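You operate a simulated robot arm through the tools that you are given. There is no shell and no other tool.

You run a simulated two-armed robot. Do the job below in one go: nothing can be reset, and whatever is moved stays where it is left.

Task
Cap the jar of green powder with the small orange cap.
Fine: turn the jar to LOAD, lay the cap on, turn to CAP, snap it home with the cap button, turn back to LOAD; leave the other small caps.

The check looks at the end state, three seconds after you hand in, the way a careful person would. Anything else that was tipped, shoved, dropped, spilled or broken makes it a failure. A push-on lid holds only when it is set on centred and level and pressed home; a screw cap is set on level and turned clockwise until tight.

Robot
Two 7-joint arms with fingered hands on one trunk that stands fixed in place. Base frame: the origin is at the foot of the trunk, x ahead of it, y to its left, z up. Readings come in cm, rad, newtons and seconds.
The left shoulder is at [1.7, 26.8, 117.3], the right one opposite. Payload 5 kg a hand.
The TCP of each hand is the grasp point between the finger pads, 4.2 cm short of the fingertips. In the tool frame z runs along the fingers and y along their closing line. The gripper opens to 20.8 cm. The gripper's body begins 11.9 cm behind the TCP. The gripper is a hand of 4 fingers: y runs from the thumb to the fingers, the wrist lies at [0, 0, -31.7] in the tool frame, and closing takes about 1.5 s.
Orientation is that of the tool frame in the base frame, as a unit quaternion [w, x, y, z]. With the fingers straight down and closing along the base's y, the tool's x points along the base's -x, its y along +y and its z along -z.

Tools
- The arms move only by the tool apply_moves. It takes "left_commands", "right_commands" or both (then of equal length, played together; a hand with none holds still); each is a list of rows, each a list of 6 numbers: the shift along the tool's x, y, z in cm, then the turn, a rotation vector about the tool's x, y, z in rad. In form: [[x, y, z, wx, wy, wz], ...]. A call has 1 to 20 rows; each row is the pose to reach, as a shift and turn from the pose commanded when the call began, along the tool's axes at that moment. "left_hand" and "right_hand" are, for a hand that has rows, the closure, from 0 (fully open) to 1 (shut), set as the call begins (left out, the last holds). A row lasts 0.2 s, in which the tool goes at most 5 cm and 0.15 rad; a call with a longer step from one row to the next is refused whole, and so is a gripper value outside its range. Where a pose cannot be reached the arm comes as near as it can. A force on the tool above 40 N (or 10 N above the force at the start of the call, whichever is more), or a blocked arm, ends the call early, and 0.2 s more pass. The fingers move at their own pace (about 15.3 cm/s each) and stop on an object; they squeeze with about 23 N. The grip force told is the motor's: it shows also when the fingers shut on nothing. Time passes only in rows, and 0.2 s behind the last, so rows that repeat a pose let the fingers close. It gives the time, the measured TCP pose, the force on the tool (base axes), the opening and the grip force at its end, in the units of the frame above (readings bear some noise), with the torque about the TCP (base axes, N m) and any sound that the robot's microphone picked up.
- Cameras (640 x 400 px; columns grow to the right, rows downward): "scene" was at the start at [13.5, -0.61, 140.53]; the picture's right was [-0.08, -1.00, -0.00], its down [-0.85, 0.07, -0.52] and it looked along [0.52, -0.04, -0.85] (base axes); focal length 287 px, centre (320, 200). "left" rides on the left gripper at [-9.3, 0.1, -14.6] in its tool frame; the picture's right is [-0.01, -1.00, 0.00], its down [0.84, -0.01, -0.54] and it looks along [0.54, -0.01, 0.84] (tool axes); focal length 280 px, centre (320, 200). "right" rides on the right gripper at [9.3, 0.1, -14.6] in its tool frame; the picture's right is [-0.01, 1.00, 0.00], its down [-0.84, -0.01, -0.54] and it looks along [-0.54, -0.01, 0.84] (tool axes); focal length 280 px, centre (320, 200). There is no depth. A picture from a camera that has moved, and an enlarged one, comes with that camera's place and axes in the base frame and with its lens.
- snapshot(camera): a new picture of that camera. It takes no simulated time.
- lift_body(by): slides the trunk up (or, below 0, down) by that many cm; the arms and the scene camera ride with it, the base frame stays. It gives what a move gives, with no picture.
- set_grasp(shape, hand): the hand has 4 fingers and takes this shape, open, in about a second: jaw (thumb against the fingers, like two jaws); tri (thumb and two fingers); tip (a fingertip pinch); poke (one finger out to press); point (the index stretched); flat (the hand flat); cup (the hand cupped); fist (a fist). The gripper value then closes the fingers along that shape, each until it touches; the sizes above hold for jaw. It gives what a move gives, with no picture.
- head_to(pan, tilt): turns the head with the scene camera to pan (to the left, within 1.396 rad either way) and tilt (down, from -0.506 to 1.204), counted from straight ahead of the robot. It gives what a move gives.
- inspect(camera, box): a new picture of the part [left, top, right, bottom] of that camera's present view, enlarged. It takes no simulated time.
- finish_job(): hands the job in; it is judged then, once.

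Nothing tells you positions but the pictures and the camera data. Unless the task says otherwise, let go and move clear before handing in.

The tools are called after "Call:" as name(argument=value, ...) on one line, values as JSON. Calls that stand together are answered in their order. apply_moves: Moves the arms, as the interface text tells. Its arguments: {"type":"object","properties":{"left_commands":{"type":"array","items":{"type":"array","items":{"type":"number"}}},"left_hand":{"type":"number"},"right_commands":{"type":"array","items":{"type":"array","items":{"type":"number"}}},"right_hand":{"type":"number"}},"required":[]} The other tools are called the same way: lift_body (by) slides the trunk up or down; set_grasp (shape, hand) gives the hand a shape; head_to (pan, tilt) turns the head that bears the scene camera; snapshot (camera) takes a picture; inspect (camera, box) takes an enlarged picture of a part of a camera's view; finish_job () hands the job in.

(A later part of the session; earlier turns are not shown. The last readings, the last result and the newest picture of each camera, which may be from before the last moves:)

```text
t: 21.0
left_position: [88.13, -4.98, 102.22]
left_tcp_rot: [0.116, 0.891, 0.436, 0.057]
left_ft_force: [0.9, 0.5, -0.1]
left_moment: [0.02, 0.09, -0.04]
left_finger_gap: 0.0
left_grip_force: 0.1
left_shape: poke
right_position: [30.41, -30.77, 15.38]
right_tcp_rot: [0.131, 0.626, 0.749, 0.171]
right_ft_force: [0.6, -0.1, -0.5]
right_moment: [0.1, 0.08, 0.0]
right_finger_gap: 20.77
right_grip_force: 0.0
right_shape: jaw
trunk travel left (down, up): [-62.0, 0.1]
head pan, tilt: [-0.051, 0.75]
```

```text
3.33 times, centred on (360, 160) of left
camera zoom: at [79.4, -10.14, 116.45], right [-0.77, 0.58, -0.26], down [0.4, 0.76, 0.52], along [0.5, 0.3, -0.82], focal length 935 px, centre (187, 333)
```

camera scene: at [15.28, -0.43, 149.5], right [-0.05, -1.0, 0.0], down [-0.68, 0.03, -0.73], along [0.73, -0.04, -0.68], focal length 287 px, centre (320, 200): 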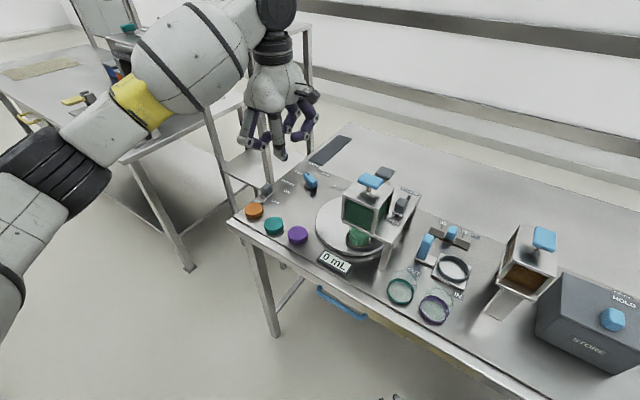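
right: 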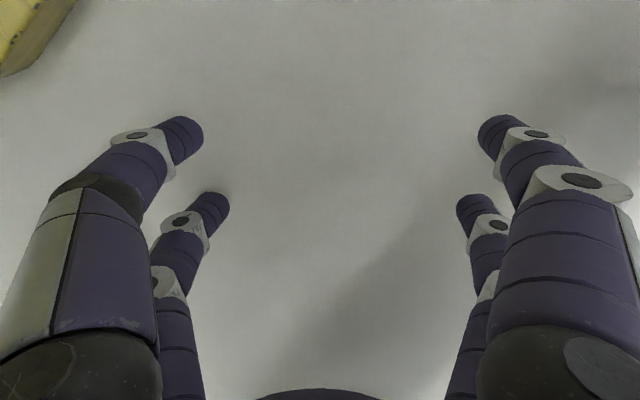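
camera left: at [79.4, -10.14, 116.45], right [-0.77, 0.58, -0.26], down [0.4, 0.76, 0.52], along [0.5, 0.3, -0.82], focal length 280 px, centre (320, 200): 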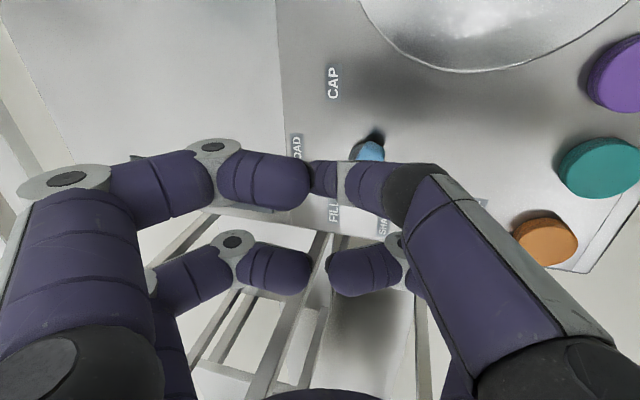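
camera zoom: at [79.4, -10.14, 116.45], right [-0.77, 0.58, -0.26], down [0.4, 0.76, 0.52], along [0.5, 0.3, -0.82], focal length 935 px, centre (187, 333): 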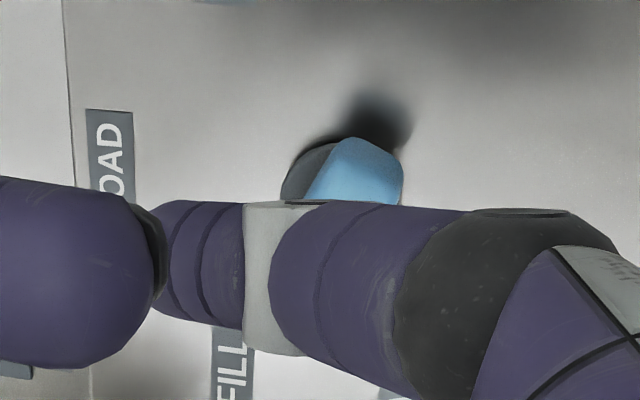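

The poke finger bends inward at its end rather than standing straight. I'll compare it with the "point" shape.

Call:
set_grasp(hand="left", shape="point")

Call:
snapshot(camera="left")

Call:
inspect(camera="scene", box=[260, 90, 380, 190])

```text
t: 21.9
left_position: [87.95, -4.85, 102.27]
left_tcp_rot: [0.116, 0.891, 0.436, 0.057]
left_ft_force: [-0.6, -0.3, 0.2]
left_moment: [0.02, 0.02, -0.01]
left_finger_gap: 20.17
left_grip_force: 0.1
left_shape: point
right_position: [30.42, -30.55, 15.37]
right_tcp_rot: [0.131, 0.626, 0.749, 0.172]
right_ft_force: [-0.3, 0.2, 0.2]
right_moment: [0.02, -0.02, 0.01]
right_finger_gap: 20.79
right_grip_force: 0.1
right_shape: jaw
trunk travel left (down, up): [-62.0, 0.1]
head pan, tilt: [-0.051, 0.75]
```

```text
taken
camera left: at [79.32, -10.06, 116.51], right [-0.77, 0.58, -0.26], down [0.4, 0.76, 0.52], along [0.49, 0.3, -0.82], focal length 280 px, centre (320, 200)
```

left: 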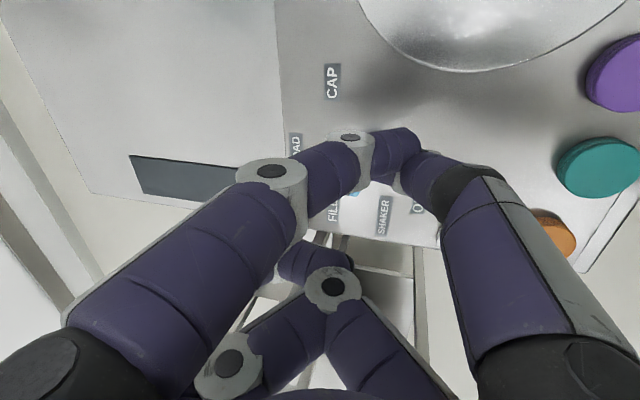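

```text
4.00 times, centred on (320, 140) of scene
camera zoom: at [15.23, -0.42, 149.52], right [-0.05, -1.0, 0.0], down [-0.68, 0.03, -0.73], along [0.73, -0.04, -0.68], focal length 1149 px, centre (320, 440)
```

zoom: 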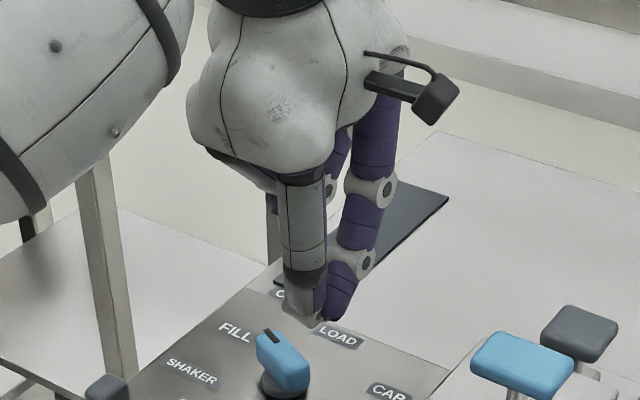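

"Point" is no better. A closed jaw gives two known fingertip pairs (±3 cm along the tool's x), so I'll use one closed pair as a pusher against the knob's near end. First I'll shut the jaw, still hovering.

Call:
set_grasp(hand="left", shape="jaw")

Call:
apply_moves(left_commands=[[0, 0, 0, 0, 0, 0], [0, 0, 0, 0, 0, 0], [0, 0, 0, 0, 0, 0], [0, 0, 0, 0, 0, 0], [0, 0, 0, 0, 0, 0], [0, 0, 0, 0, 0, 0], [0, 0, 0, 0, 0, 0], [0, 0, 0, 0, 0, 0]], left_hand=1.0)

Call:
snapshot(camera="left")

Call:
inspect(camera="scene", box=[260, 90, 380, 190])

```text
t: 22.8
left_position: [88.01, -4.79, 102.31]
left_tcp_rot: [0.117, 0.891, 0.435, 0.056]
left_ft_force: [0.1, 0.0, 1.0]
left_moment: [0.02, 0.01, 0.03]
left_finger_gap: 20.81
left_grip_force: 0.1
left_shape: jaw
right_position: [30.33, -30.53, 15.3]
right_tcp_rot: [0.131, 0.625, 0.75, 0.171]
right_ft_force: [-0.2, -0.2, -1.1]
right_moment: [-0.03, -0.02, 0.02]
right_finger_gap: 20.77
right_grip_force: 0.1
right_shape: jaw
trunk travel left (down, up): [-62.0, 0.1]
head pan, tilt: [-0.051, 0.75]
```

```text
t: 24.6
left_position: [87.98, -4.83, 102.34]
left_tcp_rot: [0.117, 0.891, 0.435, 0.057]
left_ft_force: [0.7, -0.1, 0.5]
left_moment: [0.02, -0.02, 0.02]
left_finger_gap: 0.0
left_grip_force: 22.9
left_shape: jaw
right_position: [30.36, -30.59, 15.36]
right_tcp_rot: [0.132, 0.626, 0.75, 0.171]
right_ft_force: [0.6, -0.1, 0.3]
right_moment: [-0.03, 0.02, -0.01]
right_finger_gap: 20.79
right_grip_force: 0.0
right_shape: jaw
trunk travel left (down, up): [-62.0, 0.1]
head pan, tilt: [-0.051, 0.75]
```

```text
taken
camera left: at [79.32, -10.07, 116.5], right [-0.77, 0.58, -0.26], down [0.4, 0.76, 0.52], along [0.5, 0.3, -0.82], focal length 280 px, centre (320, 200)
```

left: 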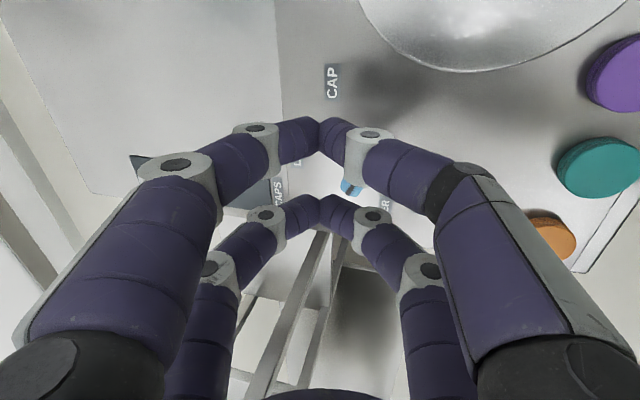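

```text
4.00 times, centred on (320, 140) of scene
camera zoom: at [15.22, -0.42, 149.52], right [-0.05, -1.0, 0.0], down [-0.68, 0.03, -0.73], along [0.73, -0.04, -0.68], focal length 1149 px, centre (320, 440)
```

zoom: 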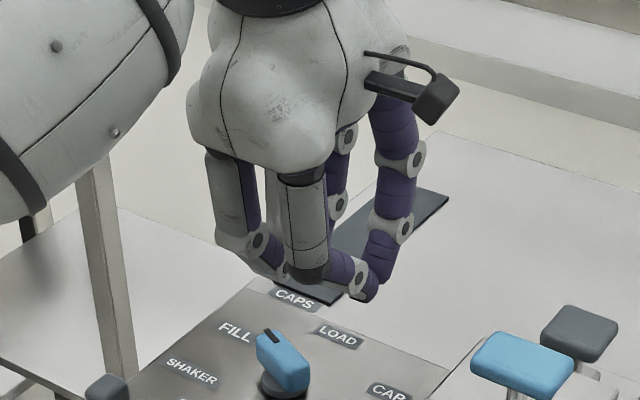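

The closed jaw's links splay outward, so a pinch on the knob's two ends will be more positive than a push. I'll open slightly and turn the hand so its fingers straddle the knob bar in the FILL direction.

Call:
apply_moves(left_commands=[[0.78, -0.58, 0.3, 0.0416, 0.0292, 0.1275], [1.56, -1.15, 0.8, 0.0831, 0.0585, 0.255], [2.34, -1.73, 1.6, 0.1247, 0.0877, 0.3826], [3.12, -2.3, 2.49, 0.1662, 0.1169, 0.5101], [3.12, -2.3, 2.49, 0.1662, 0.1169, 0.5101], [3.12, -2.3, 2.49, 0.1662, 0.1169, 0.5101]], left_hand=0.76)

Call:
snapshot(camera="left")

Call:
inspect(camera="scene", box=[260, 100, 380, 200])

```text
t: 26.0
left_position: [88.81, -1.49, 99.12]
left_tcp_rot: [0.0, 0.973, 0.207, 0.1]
left_ft_force: [1.2, -0.4, -0.1]
left_moment: [-0.01, -0.01, 0.03]
left_finger_gap: 4.93
left_grip_force: 0.0
left_shape: jaw
right_position: [30.34, -30.65, 15.33]
right_tcp_rot: [0.131, 0.626, 0.75, 0.172]
right_ft_force: [-1.0, -0.1, 0.4]
right_moment: [0.0, -0.01, 0.01]
right_finger_gap: 20.82
right_grip_force: 0.0
right_shape: jaw
trunk travel left (down, up): [-62.0, 0.1]
head pan, tilt: [-0.051, 0.75]
```

```text
taken
camera left: at [77.54, -5.98, 111.65], right [-0.41, 0.91, -0.04], down [0.64, 0.33, 0.69], along [0.64, 0.26, -0.72], focal length 280 px, centre (320, 200)
```

left: 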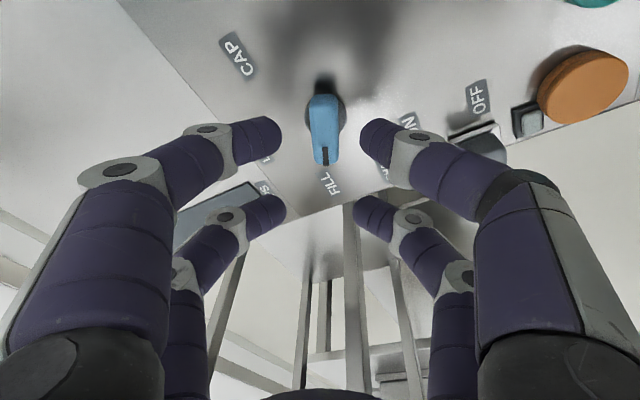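

```text
4.00 times, centred on (320, 150) of scene
camera zoom: at [15.21, -0.41, 149.52], right [-0.05, -1.0, 0.0], down [-0.68, 0.03, -0.73], along [0.73, -0.04, -0.68], focal length 1149 px, centre (320, 400)
```

zoom: 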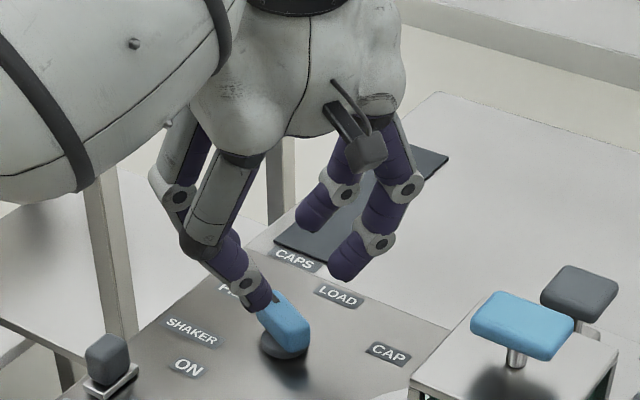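

The fingers straddle the knob bar nicely, and the knob position is confirmed. I'll lower them straight down around the bar.

Call:
apply_moves(left_commands=[[-0.246, -0.051, 1.241, 0, 0, 0], [-0.493, -0.102, 2.483, 0, 0, 0], [-0.739, -0.153, 3.724, 0, 0, 0], [-0.985, -0.204, 4.966, 0, 0, 0], [-1.232, -0.255, 6.207, 0, 0, 0], [-1.478, -0.306, 7.449, 0, 0, 0]])

Call:
snapshot(camera="left")

Call:
inspect(camera="scene", box=[260, 120, 380, 220])

```text
t: 27.4
left_position: [88.69, -1.29, 91.88]
left_tcp_rot: [0.001, 0.973, 0.206, 0.102]
left_ft_force: [-1.1, 2.1, 16.3]
left_moment: [0.52, 0.76, -0.11]
left_finger_gap: 5.07
left_grip_force: 0.0
left_shape: jaw
right_position: [30.38, -30.56, 15.48]
right_tcp_rot: [0.131, 0.626, 0.749, 0.173]
right_ft_force: [1.2, 0.5, -0.2]
right_moment: [-0.03, 0.01, -0.01]
right_finger_gap: 20.78
right_grip_force: 0.1
right_shape: jaw
trunk travel left (down, up): [-62.0, 0.1]
head pan, tilt: [-0.051, 0.75]
```

```text
taken
camera left: at [77.45, -5.87, 104.4], right [-0.42, 0.91, -0.05], down [0.64, 0.33, 0.69], along [0.64, 0.26, -0.72], focal length 280 px, centre (320, 200)
```

left: 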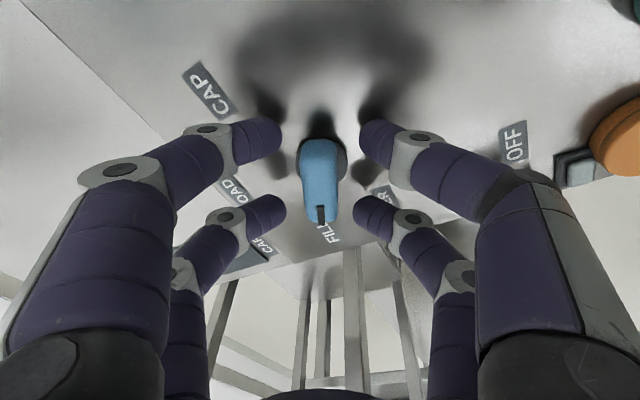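

```text
4.00 times, centred on (320, 170) of scene
camera zoom: at [15.11, -0.39, 149.56], right [-0.05, -1.0, 0.0], down [-0.68, 0.03, -0.73], along [0.73, -0.04, -0.68], focal length 1149 px, centre (320, 320)
```

zoom: 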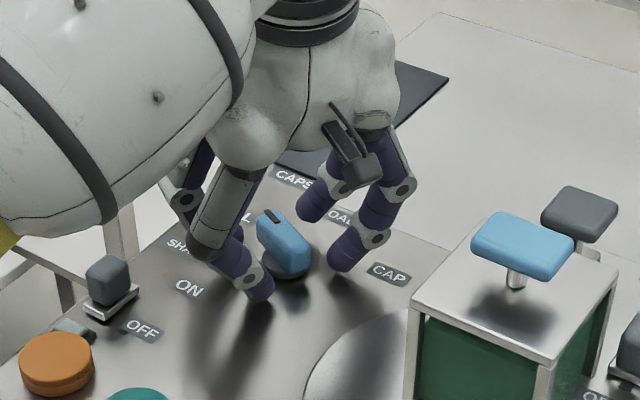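

Light contact (16 N) shows the lower fingertips on the bench, so its surface is at z≈87.1. I'll ease up slightly and close on the knob bar.

Call:
apply_moves(left_commands=[[0.1, 0.02, -0.5, 0, 0, 0], [0.1, 0.02, -0.5, 0, 0, 0], [0.1, 0.02, -0.5, 0, 0, 0], [0.1, 0.02, -0.5, 0, 0, 0], [0.1, 0.02, -0.5, 0, 0, 0]], left_hand=0.95)

Call:
snapshot(camera="left")

```text
t: 28.6
left_position: [88.71, -1.28, 91.81]
left_tcp_rot: [-0.001, 0.973, 0.207, 0.099]
left_ft_force: [-3.2, 2.8, -14.7]
left_moment: [0.13, 0.24, 0.07]
left_finger_gap: 1.55
left_grip_force: 23.5
left_shape: jaw
right_position: [30.39, -30.61, 15.35]
right_tcp_rot: [0.131, 0.626, 0.75, 0.171]
right_ft_force: [-0.4, -0.6, 0.7]
right_moment: [0.0, -0.02, 0.0]
right_finger_gap: 20.8
right_grip_force: 0.0
right_shape: jaw
trunk travel left (down, up): [-62.0, 0.1]
head pan, tilt: [-0.051, 0.75]
```

```text
taken
camera left: at [77.51, -5.92, 104.48], right [-0.42, 0.91, -0.04], down [0.65, 0.33, 0.69], along [0.64, 0.26, -0.72], focal length 280 px, centre (320, 200)
```

left: 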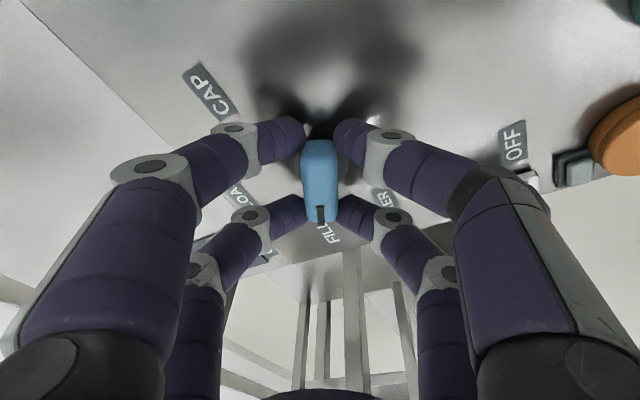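

I've gripped the knob bar. I'll turn it 60° clockwise about its own vertical axis, toward LOAD.

Call:
apply_moves(left_commands=[[0.029, -0.077, 0.003, -0.0255, -0.0053, 0.1283], [0.066, -0.149, 0.007, -0.0509, -0.0106, 0.2566], [0.113, -0.215, 0.014, -0.0764, -0.0158, 0.3849], [0.168, -0.276, 0.022, -0.1018, -0.0211, 0.5132], [0.229, -0.328, 0.032, -0.1273, -0.0264, 0.6415], [0.298, -0.372, 0.044, -0.1528, -0.0317, 0.7698], [0.371, -0.406, 0.057, -0.1782, -0.037, 0.8981], [0.448, -0.431, 0.071, -0.2036, -0.0422, 1.0262], [0.448, -0.431, 0.071, -0.2036, -0.0422, 1.0262]])

Call:
snapshot(camera="left")

Call:
snapshot(camera="scene")

```text
t: 30.6
left_position: [88.82, -0.78, 91.9]
left_tcp_rot: [0.05, 0.946, -0.308, 0.087]
left_ft_force: [-12.6, -4.8, -24.6]
left_moment: [-0.05, 0.47, -0.14]
left_finger_gap: 1.49
left_grip_force: 22.7
left_shape: jaw
right_position: [30.32, -30.58, 15.29]
right_tcp_rot: [0.131, 0.626, 0.75, 0.17]
right_ft_force: [-0.9, 0.1, -0.1]
right_moment: [0.02, -0.01, -0.02]
right_finger_gap: 20.8
right_grip_force: 0.1
right_shape: jaw
trunk travel left (down, up): [-62.0, 0.1]
head pan, tilt: [-0.051, 0.75]
```

```text
taken
camera left: at [79.4, 6.66, 104.52], right [0.58, 0.81, -0.04], down [0.61, -0.4, 0.69], along [0.54, -0.43, -0.72], focal length 280 px, centre (320, 200)
```

left: 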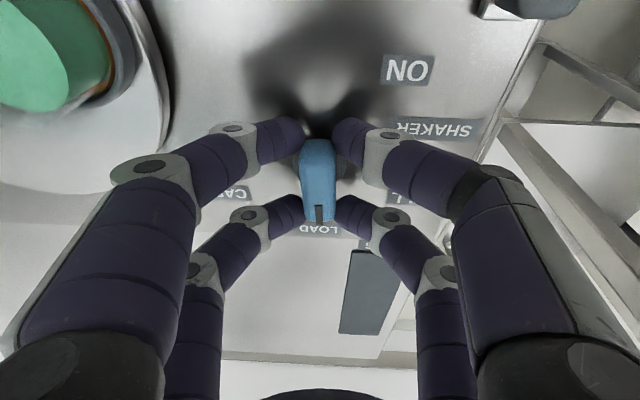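

```text
taken
camera scene: at [15.31, -0.44, 149.5], right [-0.05, -1.0, 0.0], down [-0.68, 0.03, -0.73], along [0.73, -0.04, -0.68], focal length 287 px, centre (320, 200)
```

scene: 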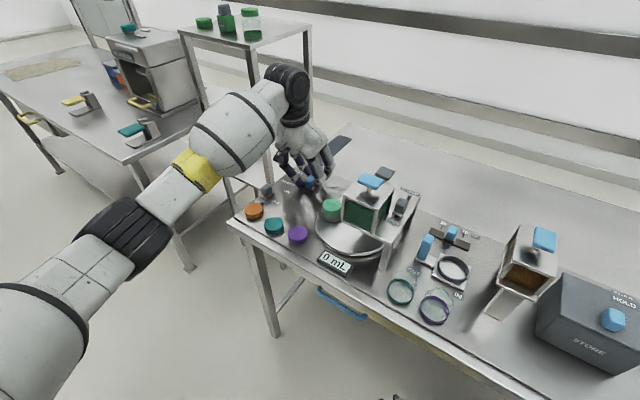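

The jar has swung round to the left side of the turntable, and the pointer reads LOAD. I'll open the fingers and lift straight off the knob.

Call:
apply_moves(left_commands=[[0, 0, 0, 0, 0, 0], [0, 0, 0, 0, 0, 0], [0, 0, 0, 0, 0, 0], [0.39, 0.08, -1.96, 0, 0, 0], [0.98, 0.205, -4.9, 0, 0, 0], [1.76, 0.37, -8.82, 0, 0, 0], [2.54, 0.53, -12.73, 0, 0, 0]], left_hand=0.74)

Call:
snapshot(camera="left")

Call:
inspect(camera="scene", box=[220, 150, 420, 275])

```text
t: 32.2
left_position: [88.91, -1.02, 105.05]
left_tcp_rot: [0.05, 0.946, -0.308, 0.086]
left_ft_force: [-0.5, 0.2, -0.6]
left_moment: [0.06, -0.09, 0.03]
left_finger_gap: 5.41
left_grip_force: 0.0
left_shape: jaw
right_position: [30.32, -30.57, 15.36]
right_tcp_rot: [0.132, 0.625, 0.75, 0.172]
right_ft_force: [0.6, 0.3, -0.4]
right_moment: [0.0, -0.01, -0.03]
right_finger_gap: 20.81
right_grip_force: 0.1
right_shape: jaw
trunk travel left (down, up): [-62.0, 0.1]
head pan, tilt: [-0.051, 0.75]
```

```text
taken
camera left: at [79.36, 6.44, 117.61], right [0.58, 0.81, -0.04], down [0.61, -0.39, 0.69], along [0.55, -0.43, -0.72], focal length 280 px, centre (320, 200)
```

left: 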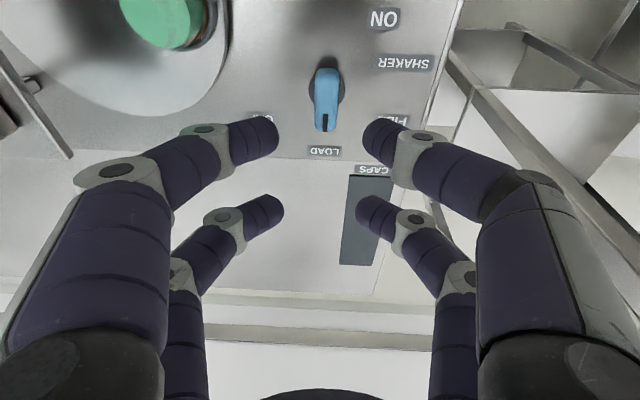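

```text
3.20 times, centred on (320, 212) of scene
camera zoom: at [15.15, -0.45, 149.54], right [-0.05, -1.0, 0.0], down [-0.68, 0.03, -0.73], along [0.73, -0.04, -0.68], focal length 919 px, centre (320, 160)
```

zoom: 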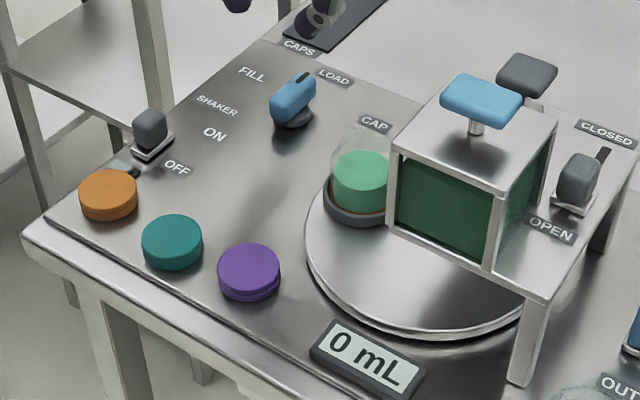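

The jar is at LOAD at about (75, −7), and the knob is clear. Next I'll swing over the orange cap with the hand squared to the bench to find it exactly before gripping.

Call:
apply_moves(left_commands=[[-1.716, -0.644, -0.462, 0.0167, -0.0113, -0.1394], [-3.433, -1.287, -0.924, 0.0335, -0.0226, -0.2787], [-5.149, -1.931, -1.385, 0.0502, -0.034, -0.4181], [-6.865, -2.575, -1.847, 0.0669, -0.0453, -0.5575], [-8.582, -3.218, -2.309, 0.0837, -0.0566, -0.6968], [-10.298, -3.862, -2.771, 0.1004, -0.0679, -0.8362], [-12.015, -4.505, -3.233, 0.1172, -0.0792, -0.9755], [-13.731, -5.149, -3.695, 0.1339, -0.0905, -1.1149], [-15.447, -5.793, -4.156, 0.1506, -0.1019, -1.2543], [-17.164, -6.436, -4.618, 0.1674, -0.1132, -1.3936], [-18.88, -7.08, -5.08, 0.1841, -0.1245, -1.533]], left_hand=0.62)

Call:
snapshot(camera="left")

Call:
snapshot(camera="scene")

```text
t: 34.6
left_position: [77.31, 16.72, 105.92]
left_tcp_rot: [-0.001, 0.897, 0.441, 0.0]
left_ft_force: [-0.3, 0.3, 0.2]
left_moment: [-0.01, 0.01, 0.02]
left_finger_gap: 7.87
left_grip_force: 0.1
left_shape: jaw
right_position: [30.41, -30.57, 15.43]
right_tcp_rot: [0.132, 0.625, 0.75, 0.171]
right_ft_force: [-0.1, -0.1, -0.2]
right_moment: [-0.03, 0.04, 0.02]
right_finger_gap: 20.82
right_grip_force: 0.1
right_shape: jaw
trunk travel left (down, up): [-62.0, 0.1]
head pan, tilt: [-0.051, 0.75]
```

```text
taken
camera left: at [71.7, 9.23, 120.6], right [-0.8, 0.6, 0.0], down [0.51, 0.67, 0.54], along [0.32, 0.43, -0.84], focal length 280 px, centre (320, 200)
```

left: 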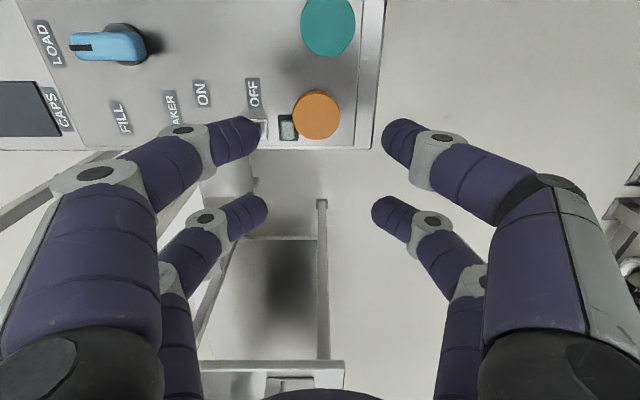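

```text
taken
camera scene: at [15.23, -0.39, 149.52], right [-0.05, -1.0, 0.0], down [-0.68, 0.03, -0.73], along [0.73, -0.04, -0.68], focal length 287 px, centre (320, 200)
```

scene: 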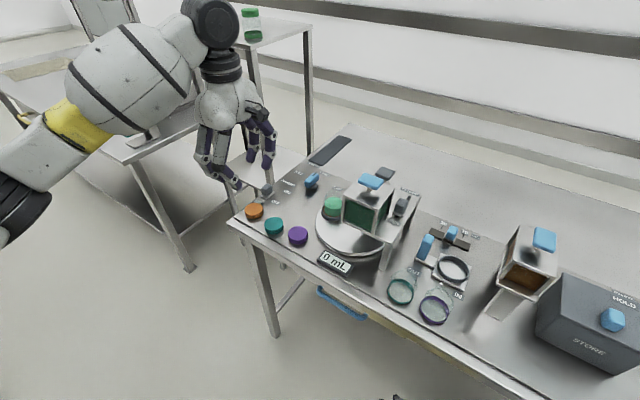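

The orange cap is in view right below; I'll enlarge it to measure its centre and its neighbours.

Call:
inspect(camera="left", box=[230, 60, 390, 160])

Call:
inspect(camera="scene", box=[220, 165, 320, 250])

```text
4.00 times, centred on (310, 110) of left
camera zoom: at [71.7, 9.23, 120.6], right [-0.8, 0.6, 0.0], down [0.51, 0.67, 0.54], along [0.32, 0.43, -0.84], focal length 1122 px, centre (360, 560)
```

zoom: 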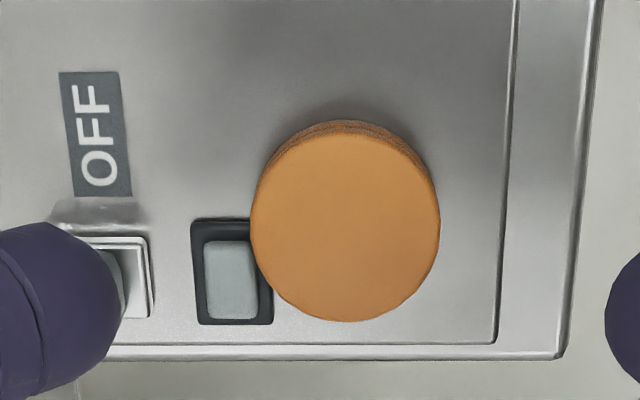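

```text
4.71 times, centred on (270, 208) of scene
camera zoom: at [15.23, -0.39, 149.52], right [-0.05, -1.0, 0.0], down [-0.68, 0.03, -0.73], along [0.73, -0.04, -0.68], focal length 1352 px, centre (555, 165)
```

zoom: 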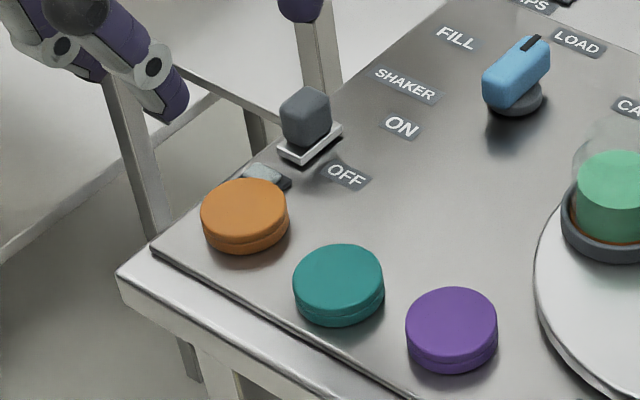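

The cap centre is at about (77.55, 16.4), but a small indicator beside it lies where one finger would land. I'll yaw the hand about 61° so that the indicator falls between the fingers.

Call:
apply_moves(left_commands=[[0, 0.04, 0.2, 0, 0, 0.1335], [0, 0.08, 0.4, 0, 0, 0.267], [0, 0.11, 0.6, 0, 0, 0.4005], [0, 0.15, 0.8, 0, 0, 0.534], [0, 0.19, 1.0, 0, 0, 0.6675], [0, 0.23, 1.5, 0, 0, 0.801], [0, 0.26, 2.0, 0, 0, 0.9345], [0.02, 0.3, 2.5, 0, 0, 1.068], [0.02, 0.3, 2.5, 0, 0, 1.068]], left_hand=0.69)

Call:
snapshot(camera="left")

Call:
inspect(camera="left", box=[220, 50, 420, 200])

```text
t: 36.6
left_position: [77.59, 16.31, 103.61]
left_tcp_rot: [0.0, 0.997, -0.08, 0.0]
left_ft_force: [-0.4, -0.6, 0.3]
left_moment: [0.0, -0.02, 0.02]
left_finger_gap: 6.51
left_grip_force: 0.0
left_shape: jaw
right_position: [30.27, -30.63, 15.42]
right_tcp_rot: [0.132, 0.626, 0.749, 0.172]
right_ft_force: [0.5, 0.4, -0.4]
right_moment: [-0.02, 0.02, 0.0]
right_finger_gap: 20.8
right_grip_force: 0.1
right_shape: jaw
trunk travel left (down, up): [-62.0, 0.1]
head pan, tilt: [-0.051, 0.75]
```

```text
taken
camera left: at [68.28, 17.68, 118.3], right [0.14, 0.99, 0.0], down [0.83, -0.12, 0.54], along [0.53, -0.08, -0.84], focal length 280 px, centre (320, 200)
```

left: 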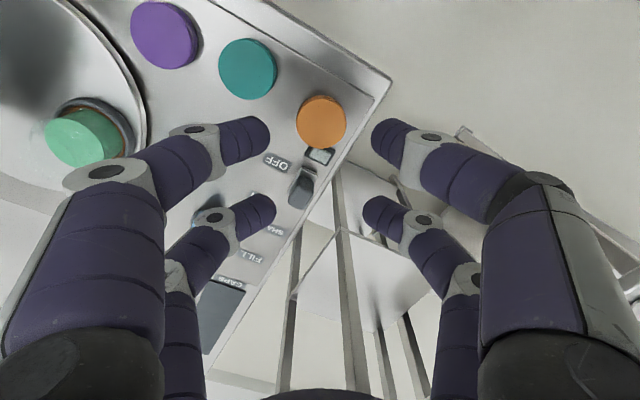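

```text
2.67 times, centred on (320, 125) of left
camera zoom: at [68.28, 17.68, 118.3], right [0.14, 0.99, 0.0], down [0.83, -0.12, 0.54], along [0.53, -0.08, -0.84], focal length 748 px, centre (320, 400)
```

zoom: 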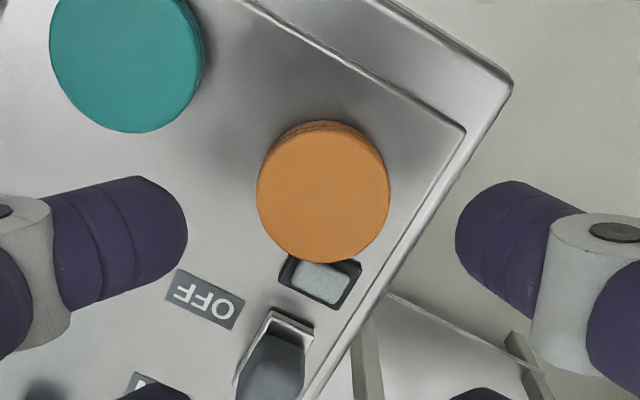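

The indicator now lies between the fingers. I'll narrow the opening a little so the fingers also clear the teal cap, descend part-way and check.

Call:
apply_moves(left_commands=[[0.0, -0.05, 2.0, 0, 0, 0], [0.02, -0.1, 4.0, 0, 0, 0], [0.04, -0.15, 6.0, 0, 0, 0], [0.04, -0.2, 8.0, 0, 0, 0], [0.04, -0.2, 9.6, 0, 0, 0], [0.04, -0.2, 9.6, 0, 0, 0]], left_hand=0.72)

Call:
snapshot(camera="left")

Call:
inspect(camera="left", box=[220, 80, 420, 230])

Call:
inspect(camera="scene", box=[210, 150, 310, 250])

```text
t: 38.0
left_position: [77.7, 16.44, 93.91]
left_tcp_rot: [0.0, 0.997, -0.08, 0.0]
left_ft_force: [-0.1, 0.3, 0.3]
left_moment: [-0.01, 0.0, -0.02]
left_finger_gap: 5.85
left_grip_force: 0.0
left_shape: jaw
right_position: [30.39, -30.47, 15.37]
right_tcp_rot: [0.132, 0.626, 0.749, 0.171]
right_ft_force: [-0.6, 0.3, 0.3]
right_moment: [-0.01, -0.03, -0.02]
right_finger_gap: 20.79
right_grip_force: 0.0
right_shape: jaw
trunk travel left (down, up): [-62.0, 0.1]
head pan, tilt: [-0.051, 0.75]
```

```text
taken
camera left: at [68.34, 17.71, 108.53], right [0.14, 0.99, 0.0], down [0.83, -0.12, 0.54], along [0.53, -0.08, -0.84], focal length 280 px, centre (320, 200)
```

left: 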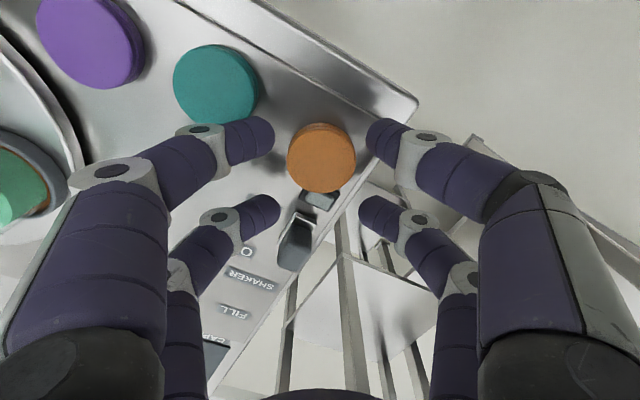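

```text
2.67 times, centred on (320, 155) of left
camera zoom: at [68.34, 17.71, 108.53], right [0.14, 0.99, 0.0], down [0.83, -0.12, 0.54], along [0.53, -0.08, -0.84], focal length 748 px, centre (320, 320)
```

zoom: 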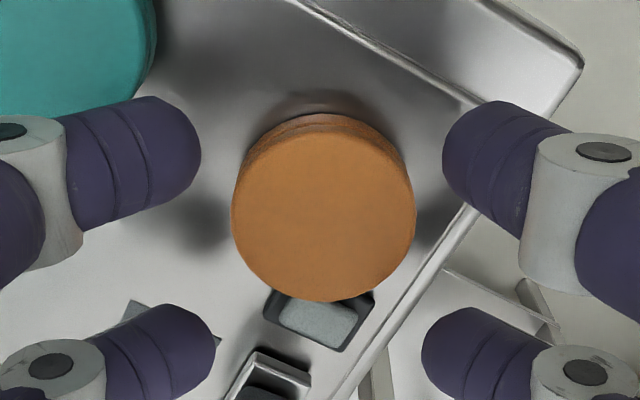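

```text
4.00 times, centred on (260, 200) of scene
camera zoom: at [15.22, -0.42, 149.53], right [-0.05, -1.0, 0.0], down [-0.68, 0.03, -0.73], along [0.73, -0.04, -0.68], focal length 1149 px, centre (560, 200)
```

zoom: 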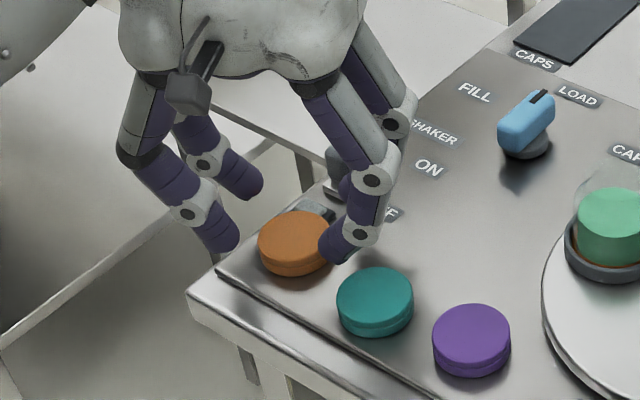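

The cap is centred between the four fingertips. I'll finish the descent with small steps and then close.

Call:
apply_moves(left_commands=[[-0.05, -0.08, 0.6, 0, 0, 0], [-0.1, -0.15, 1.2, 0, 0, 0], [-0.1, -0.15, 1.8, 0, 0, 0], [-0.1, -0.15, 2.4, 0, 0, 0], [-0.1, -0.15, 2.4, 0, 0, 0]])

Call:
inspect(camera="left", box=[220, 80, 420, 230])

Call:
inspect(camera="scene", box=[210, 150, 310, 250])

```text
t: 39.2
left_position: [77.76, 16.72, 91.57]
left_tcp_rot: [0.0, 0.997, -0.079, 0.0]
left_ft_force: [0.8, -0.7, 1.5]
left_moment: [0.0, 0.01, -0.01]
left_finger_gap: 5.88
left_grip_force: 0.1
left_shape: jaw
right_position: [30.36, -30.62, 15.33]
right_tcp_rot: [0.131, 0.626, 0.749, 0.171]
right_ft_force: [-0.3, -0.6, -0.3]
right_moment: [0.02, 0.05, 0.0]
right_finger_gap: 20.79
right_grip_force: 0.0
right_shape: jaw
trunk travel left (down, up): [-62.0, 0.1]
head pan, tilt: [-0.051, 0.75]
```

```text
2.67 times, centred on (320, 155) of left
camera zoom: at [68.37, 18.04, 106.17], right [0.14, 0.99, 0.0], down [0.83, -0.12, 0.54], along [0.53, -0.08, -0.84], focal length 748 px, centre (320, 320)
```

zoom: 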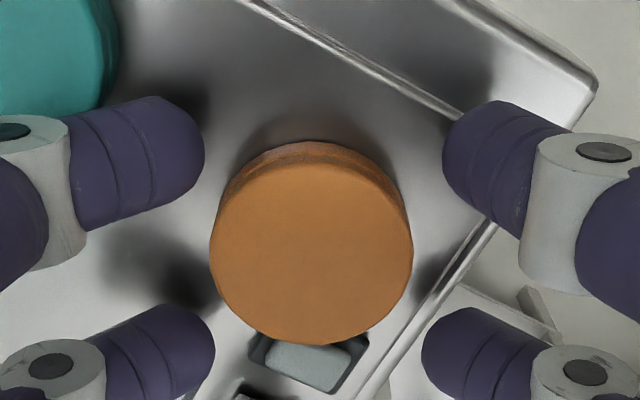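

```text
4.00 times, centred on (260, 200) of scene
camera zoom: at [15.22, -0.41, 149.52], right [-0.05, -1.0, 0.0], down [-0.68, 0.03, -0.73], along [0.73, -0.04, -0.68], focal length 1149 px, centre (560, 200)
```

zoom: 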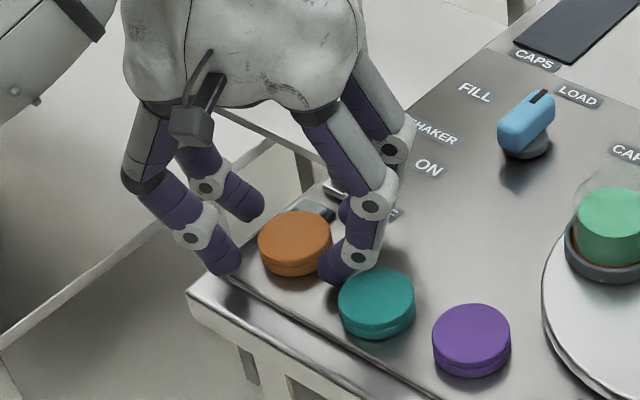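

The fingers are at cap height; I'll trim 0.15 cm sideways and close on the cap.

Call:
apply_moves(left_commands=[[0, 0.15, 0.1, 0, 0, 0], [0, 0.15, 0.1, 0, 0, 0], [0, 0.15, 0.1, 0, 0, 0], [0, 0.15, 0.1, 0, 0, 0], [0, 0.15, 0.1, 0, 0, 0], [0, 0.15, 0.1, 0, 0, 0]], left_hand=0.93)

Call:
snapshot(camera="left")

Call:
inspect(camera="left", box=[220, 80, 420, 230])

Call:
inspect(camera="scene", box=[210, 150, 310, 250])

```text
t: 40.6
left_position: [77.6, 16.59, 91.4]
left_tcp_rot: [0.001, 0.997, -0.079, 0.0]
left_ft_force: [-1.2, 0.3, -0.9]
left_moment: [0.05, -0.04, -0.01]
left_finger_gap: 1.89
left_grip_force: 23.3
left_shape: jaw
right_position: [30.42, -30.48, 15.32]
right_tcp_rot: [0.131, 0.626, 0.749, 0.171]
right_ft_force: [0.2, 0.7, 0.8]
right_moment: [-0.02, -0.03, -0.01]
right_finger_gap: 20.78
right_grip_force: 0.1
right_shape: jaw
trunk travel left (down, up): [-62.0, 0.1]
head pan, tilt: [-0.051, 0.75]
```

```text
taken
camera left: at [68.35, 17.86, 106.08], right [0.14, 0.99, 0.0], down [0.83, -0.12, 0.54], along [0.53, -0.08, -0.84], focal length 280 px, centre (320, 200)
```

left: 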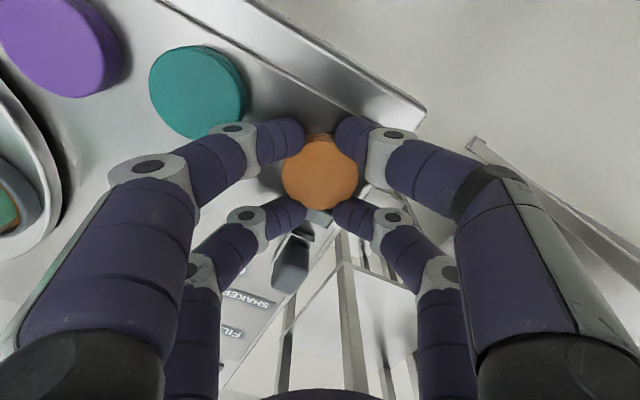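

```text
2.67 times, centred on (320, 155) of left
camera zoom: at [68.35, 17.86, 106.08], right [0.14, 0.99, 0.0], down [0.83, -0.12, 0.54], along [0.53, -0.08, -0.84], focal length 748 px, centre (320, 320)
```

zoom: 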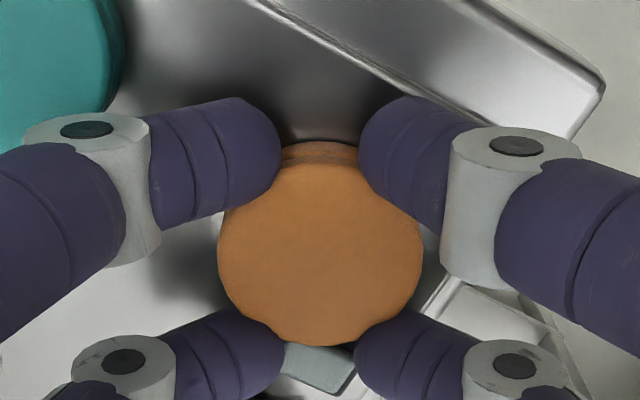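

```text
4.00 times, centred on (260, 200) of scene
camera zoom: at [15.23, -0.42, 149.52], right [-0.05, -1.0, 0.0], down [-0.68, 0.03, -0.73], along [0.73, -0.04, -0.68], focal length 1149 px, centre (560, 200)
```

zoom: 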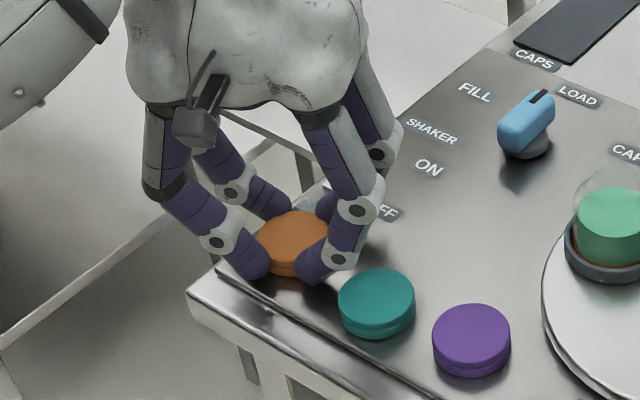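

All four fingers hold the cap at gap 1.9 with a full grip. I'll lift it straight up and check that it hangs level.

Call:
apply_moves(left_commands=[[0, 0, -0.8, 0, 0, 0], [0, 0, -2.0, 0, 0, 0], [0, 0, -4, 0, 0, 0], [0, 0, -7, 0, 0, 0], [0, 0, -10, 0, 0, 0], [0, 0, -13, 0, 0, 0], [0, 0, -16, 0, 0, 0], [0, 0, -19, 0, 0, 0]])

Call:
inspect(camera="left", box=[220, 80, 420, 230])

Call:
inspect(camera="scene", box=[180, 60, 340, 240])

```text
t: 42.4
left_position: [77.58, 16.63, 110.31]
left_tcp_rot: [0.0, 0.997, -0.079, -0.001]
left_ft_force: [-0.3, 0.0, -0.3]
left_moment: [0.03, -0.03, -0.02]
left_finger_gap: 1.9
left_grip_force: 22.7
left_shape: jaw
right_position: [30.39, -30.5, 15.3]
right_tcp_rot: [0.131, 0.626, 0.75, 0.17]
right_ft_force: [0.7, 0.3, -0.9]
right_moment: [0.01, -0.04, 0.04]
right_finger_gap: 20.78
right_grip_force: 0.1
right_shape: jaw
trunk travel left (down, up): [-62.0, 0.1]
head pan, tilt: [-0.051, 0.75]
```

```text
2.67 times, centred on (320, 155) of left
camera zoom: at [68.18, 17.89, 125.0], right [0.14, 0.99, 0.0], down [0.83, -0.12, 0.54], along [0.53, -0.08, -0.84], focal length 748 px, centre (320, 320)
```

zoom: 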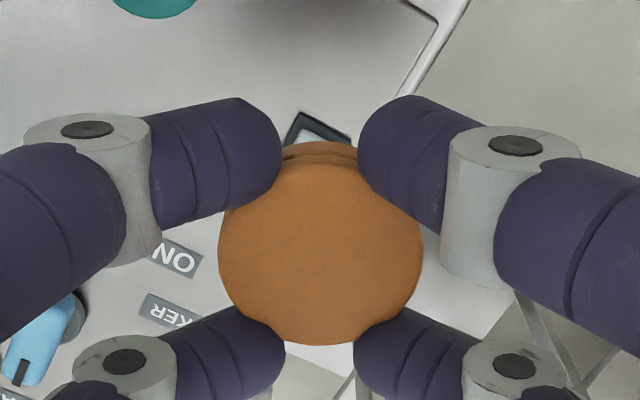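

```text
2.22 times, centred on (260, 150) of scene
camera zoom: at [15.2, -0.44, 149.53], right [-0.05, -1.0, 0.0], down [-0.68, 0.03, -0.73], along [0.73, -0.04, -0.68], focal length 638 px, centre (453, 311)
```

zoom: 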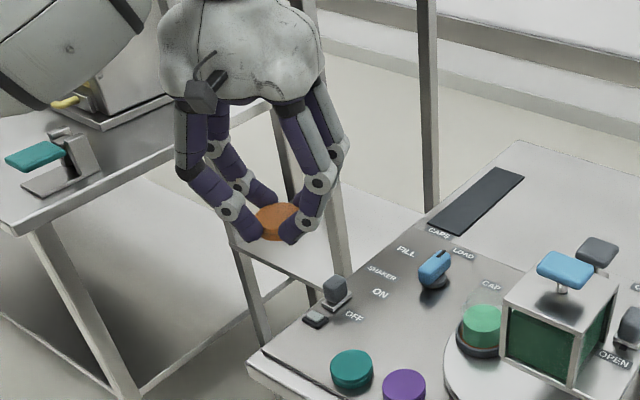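

The cap is held level in the grip. I'll carry it, turned square to the bench, to a spot just left of the jar, so the hand camera looks straight down on the jar mouth.

Call:
apply_moves(left_commands=[[0.59, 2.17, -0.6, 0, 0, -0.1335], [1.18, 4.34, -1.2, 0, 0, -0.267], [1.76, 6.51, -1.7, 0, 0, -0.4005], [2.35, 8.69, -1.7, 0, 0, -0.534], [2.94, 10.86, -1.7, 0, 0, -0.6675], [3.53, 13.03, -1.7, 0, 0, -0.801], [4.11, 15.2, -1.7, 0, 0, -0.9345], [4.7, 17.37, -1.7, 0, 0, -1.068], [4.7, 17.37, -1.7, 0, 0, -1.068]])

Call:
snapshot(camera="left")

Call:
inspect(camera="scene", box=[260, 80, 420, 260])

```text
t: 44.4
left_position: [79.72, -1.28, 112.13]
left_tcp_rot: [0.0, 0.898, 0.441, -0.001]
left_ft_force: [1.0, 0.3, -0.1]
left_moment: [-0.01, 0.03, -0.02]
left_finger_gap: 1.91
left_grip_force: 22.9
left_shape: jaw
right_position: [30.3, -30.59, 15.29]
right_tcp_rot: [0.131, 0.626, 0.749, 0.171]
right_ft_force: [0.2, 1.2, -0.2]
right_moment: [-0.03, -0.01, -0.04]
right_finger_gap: 20.79
right_grip_force: 0.2
right_shape: jaw
trunk travel left (down, up): [-62.0, 0.1]
head pan, tilt: [-0.051, 0.75]
```

```text
taken
camera left: at [74.03, -8.89, 126.8], right [-0.8, 0.6, 0.0], down [0.51, 0.67, 0.54], along [0.32, 0.43, -0.84], focal length 280 px, centre (320, 200)
```

left: 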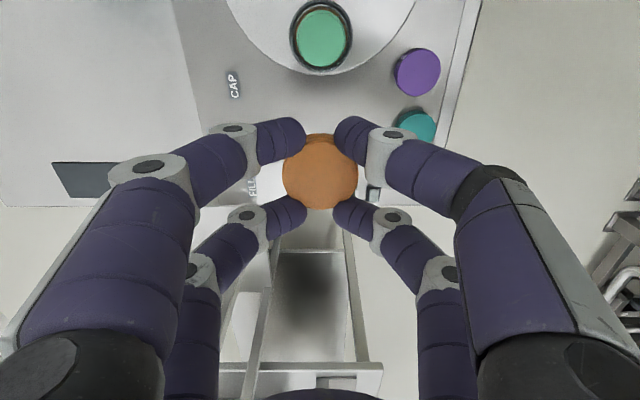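

```text
2.22 times, centred on (340, 170) of scene
camera zoom: at [15.25, -0.42, 149.52], right [-0.05, -1.0, 0.0], down [-0.68, 0.03, -0.73], along [0.73, -0.04, -0.68], focal length 638 px, centre (276, 267)
```

zoom: 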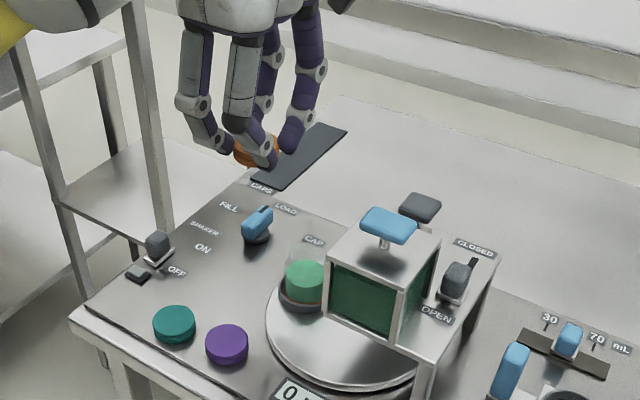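

The jar mouth is now right under the camera; I'll enlarge it.

Call:
inspect(camera="left", box=[270, 0, 370, 80])

Call:
inspect(camera="scene", box=[305, 170, 365, 240])

```text
5.00 times, centred on (320, 40) of left
camera zoom: at [74.03, -8.89, 126.8], right [-0.8, 0.6, 0.0], down [0.51, 0.67, 0.54], along [0.32, 0.43, -0.84], focal length 1402 px, centre (320, 1000)
```

zoom: 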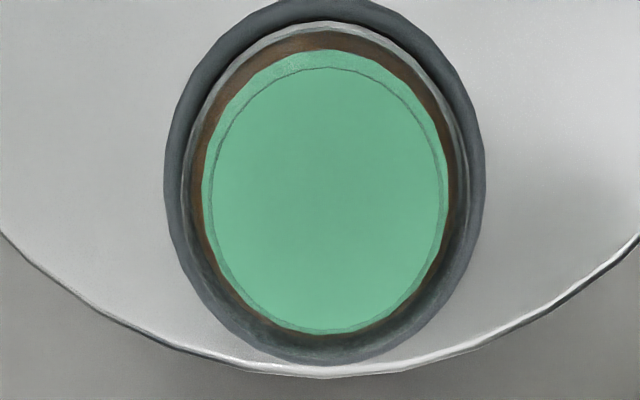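

```text
5.71 times, centred on (335, 205) of scene
camera zoom: at [15.25, -0.42, 149.52], right [-0.05, -1.0, 0.0], down [-0.68, 0.03, -0.73], along [0.73, -0.04, -0.68], focal length 1641 px, centre (234, 171)
```

zoom: 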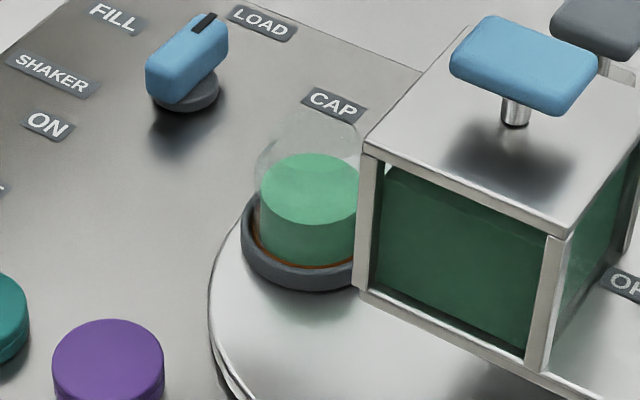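

Call:
inspect(camera="left", box=[270, 120, 370, 220])

Call:
inspect(camera="scene", box=[318, 180, 354, 225])

Call:
inspect(camera="left", box=[290, 0, 350, 75])

```text
4.00 times, centred on (320, 170) of left
camera zoom: at [74.03, -8.89, 126.8], right [-0.8, 0.6, 0.0], down [0.51, 0.67, 0.54], along [0.32, 0.43, -0.84], focal length 1122 px, centre (320, 320)
```

zoom: 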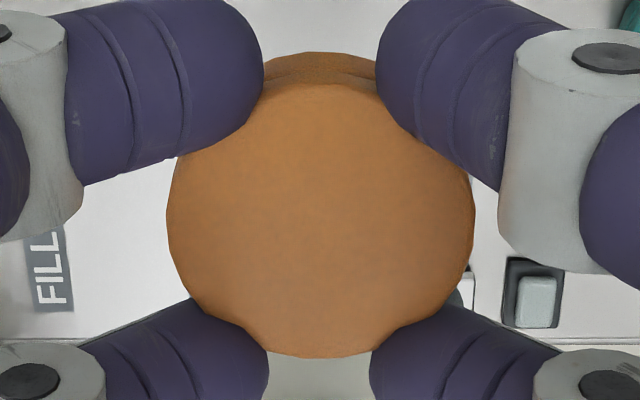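

```text
8.89 times, centred on (336, 202) of scene
camera zoom: at [15.25, -0.42, 149.52], right [-0.05, -1.0, 0.0], down [-0.68, 0.03, -0.73], along [0.73, -0.04, -0.68], focal length 2553 px, centre (178, 178)
```

zoom: 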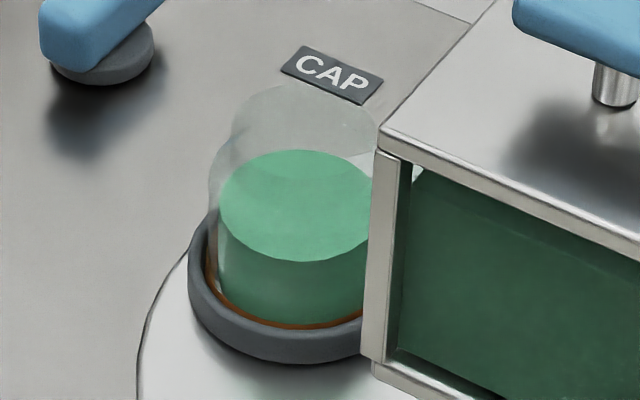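

```text
5.33 times, centred on (320, 38) of left
camera zoom: at [74.03, -8.89, 126.8], right [-0.8, 0.6, 0.0], down [0.51, 0.67, 0.54], along [0.32, 0.43, -0.84], focal length 1495 px, centre (320, 1067)
```

zoom: 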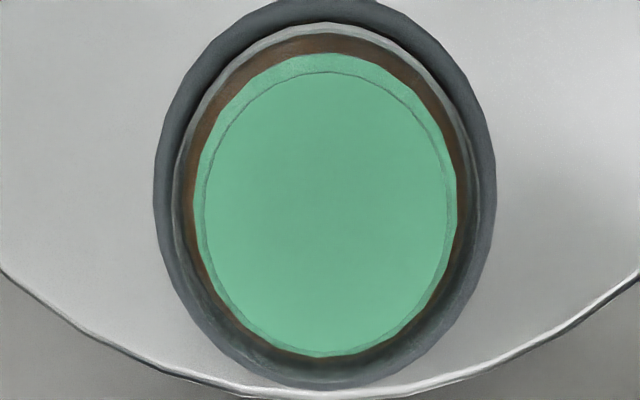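

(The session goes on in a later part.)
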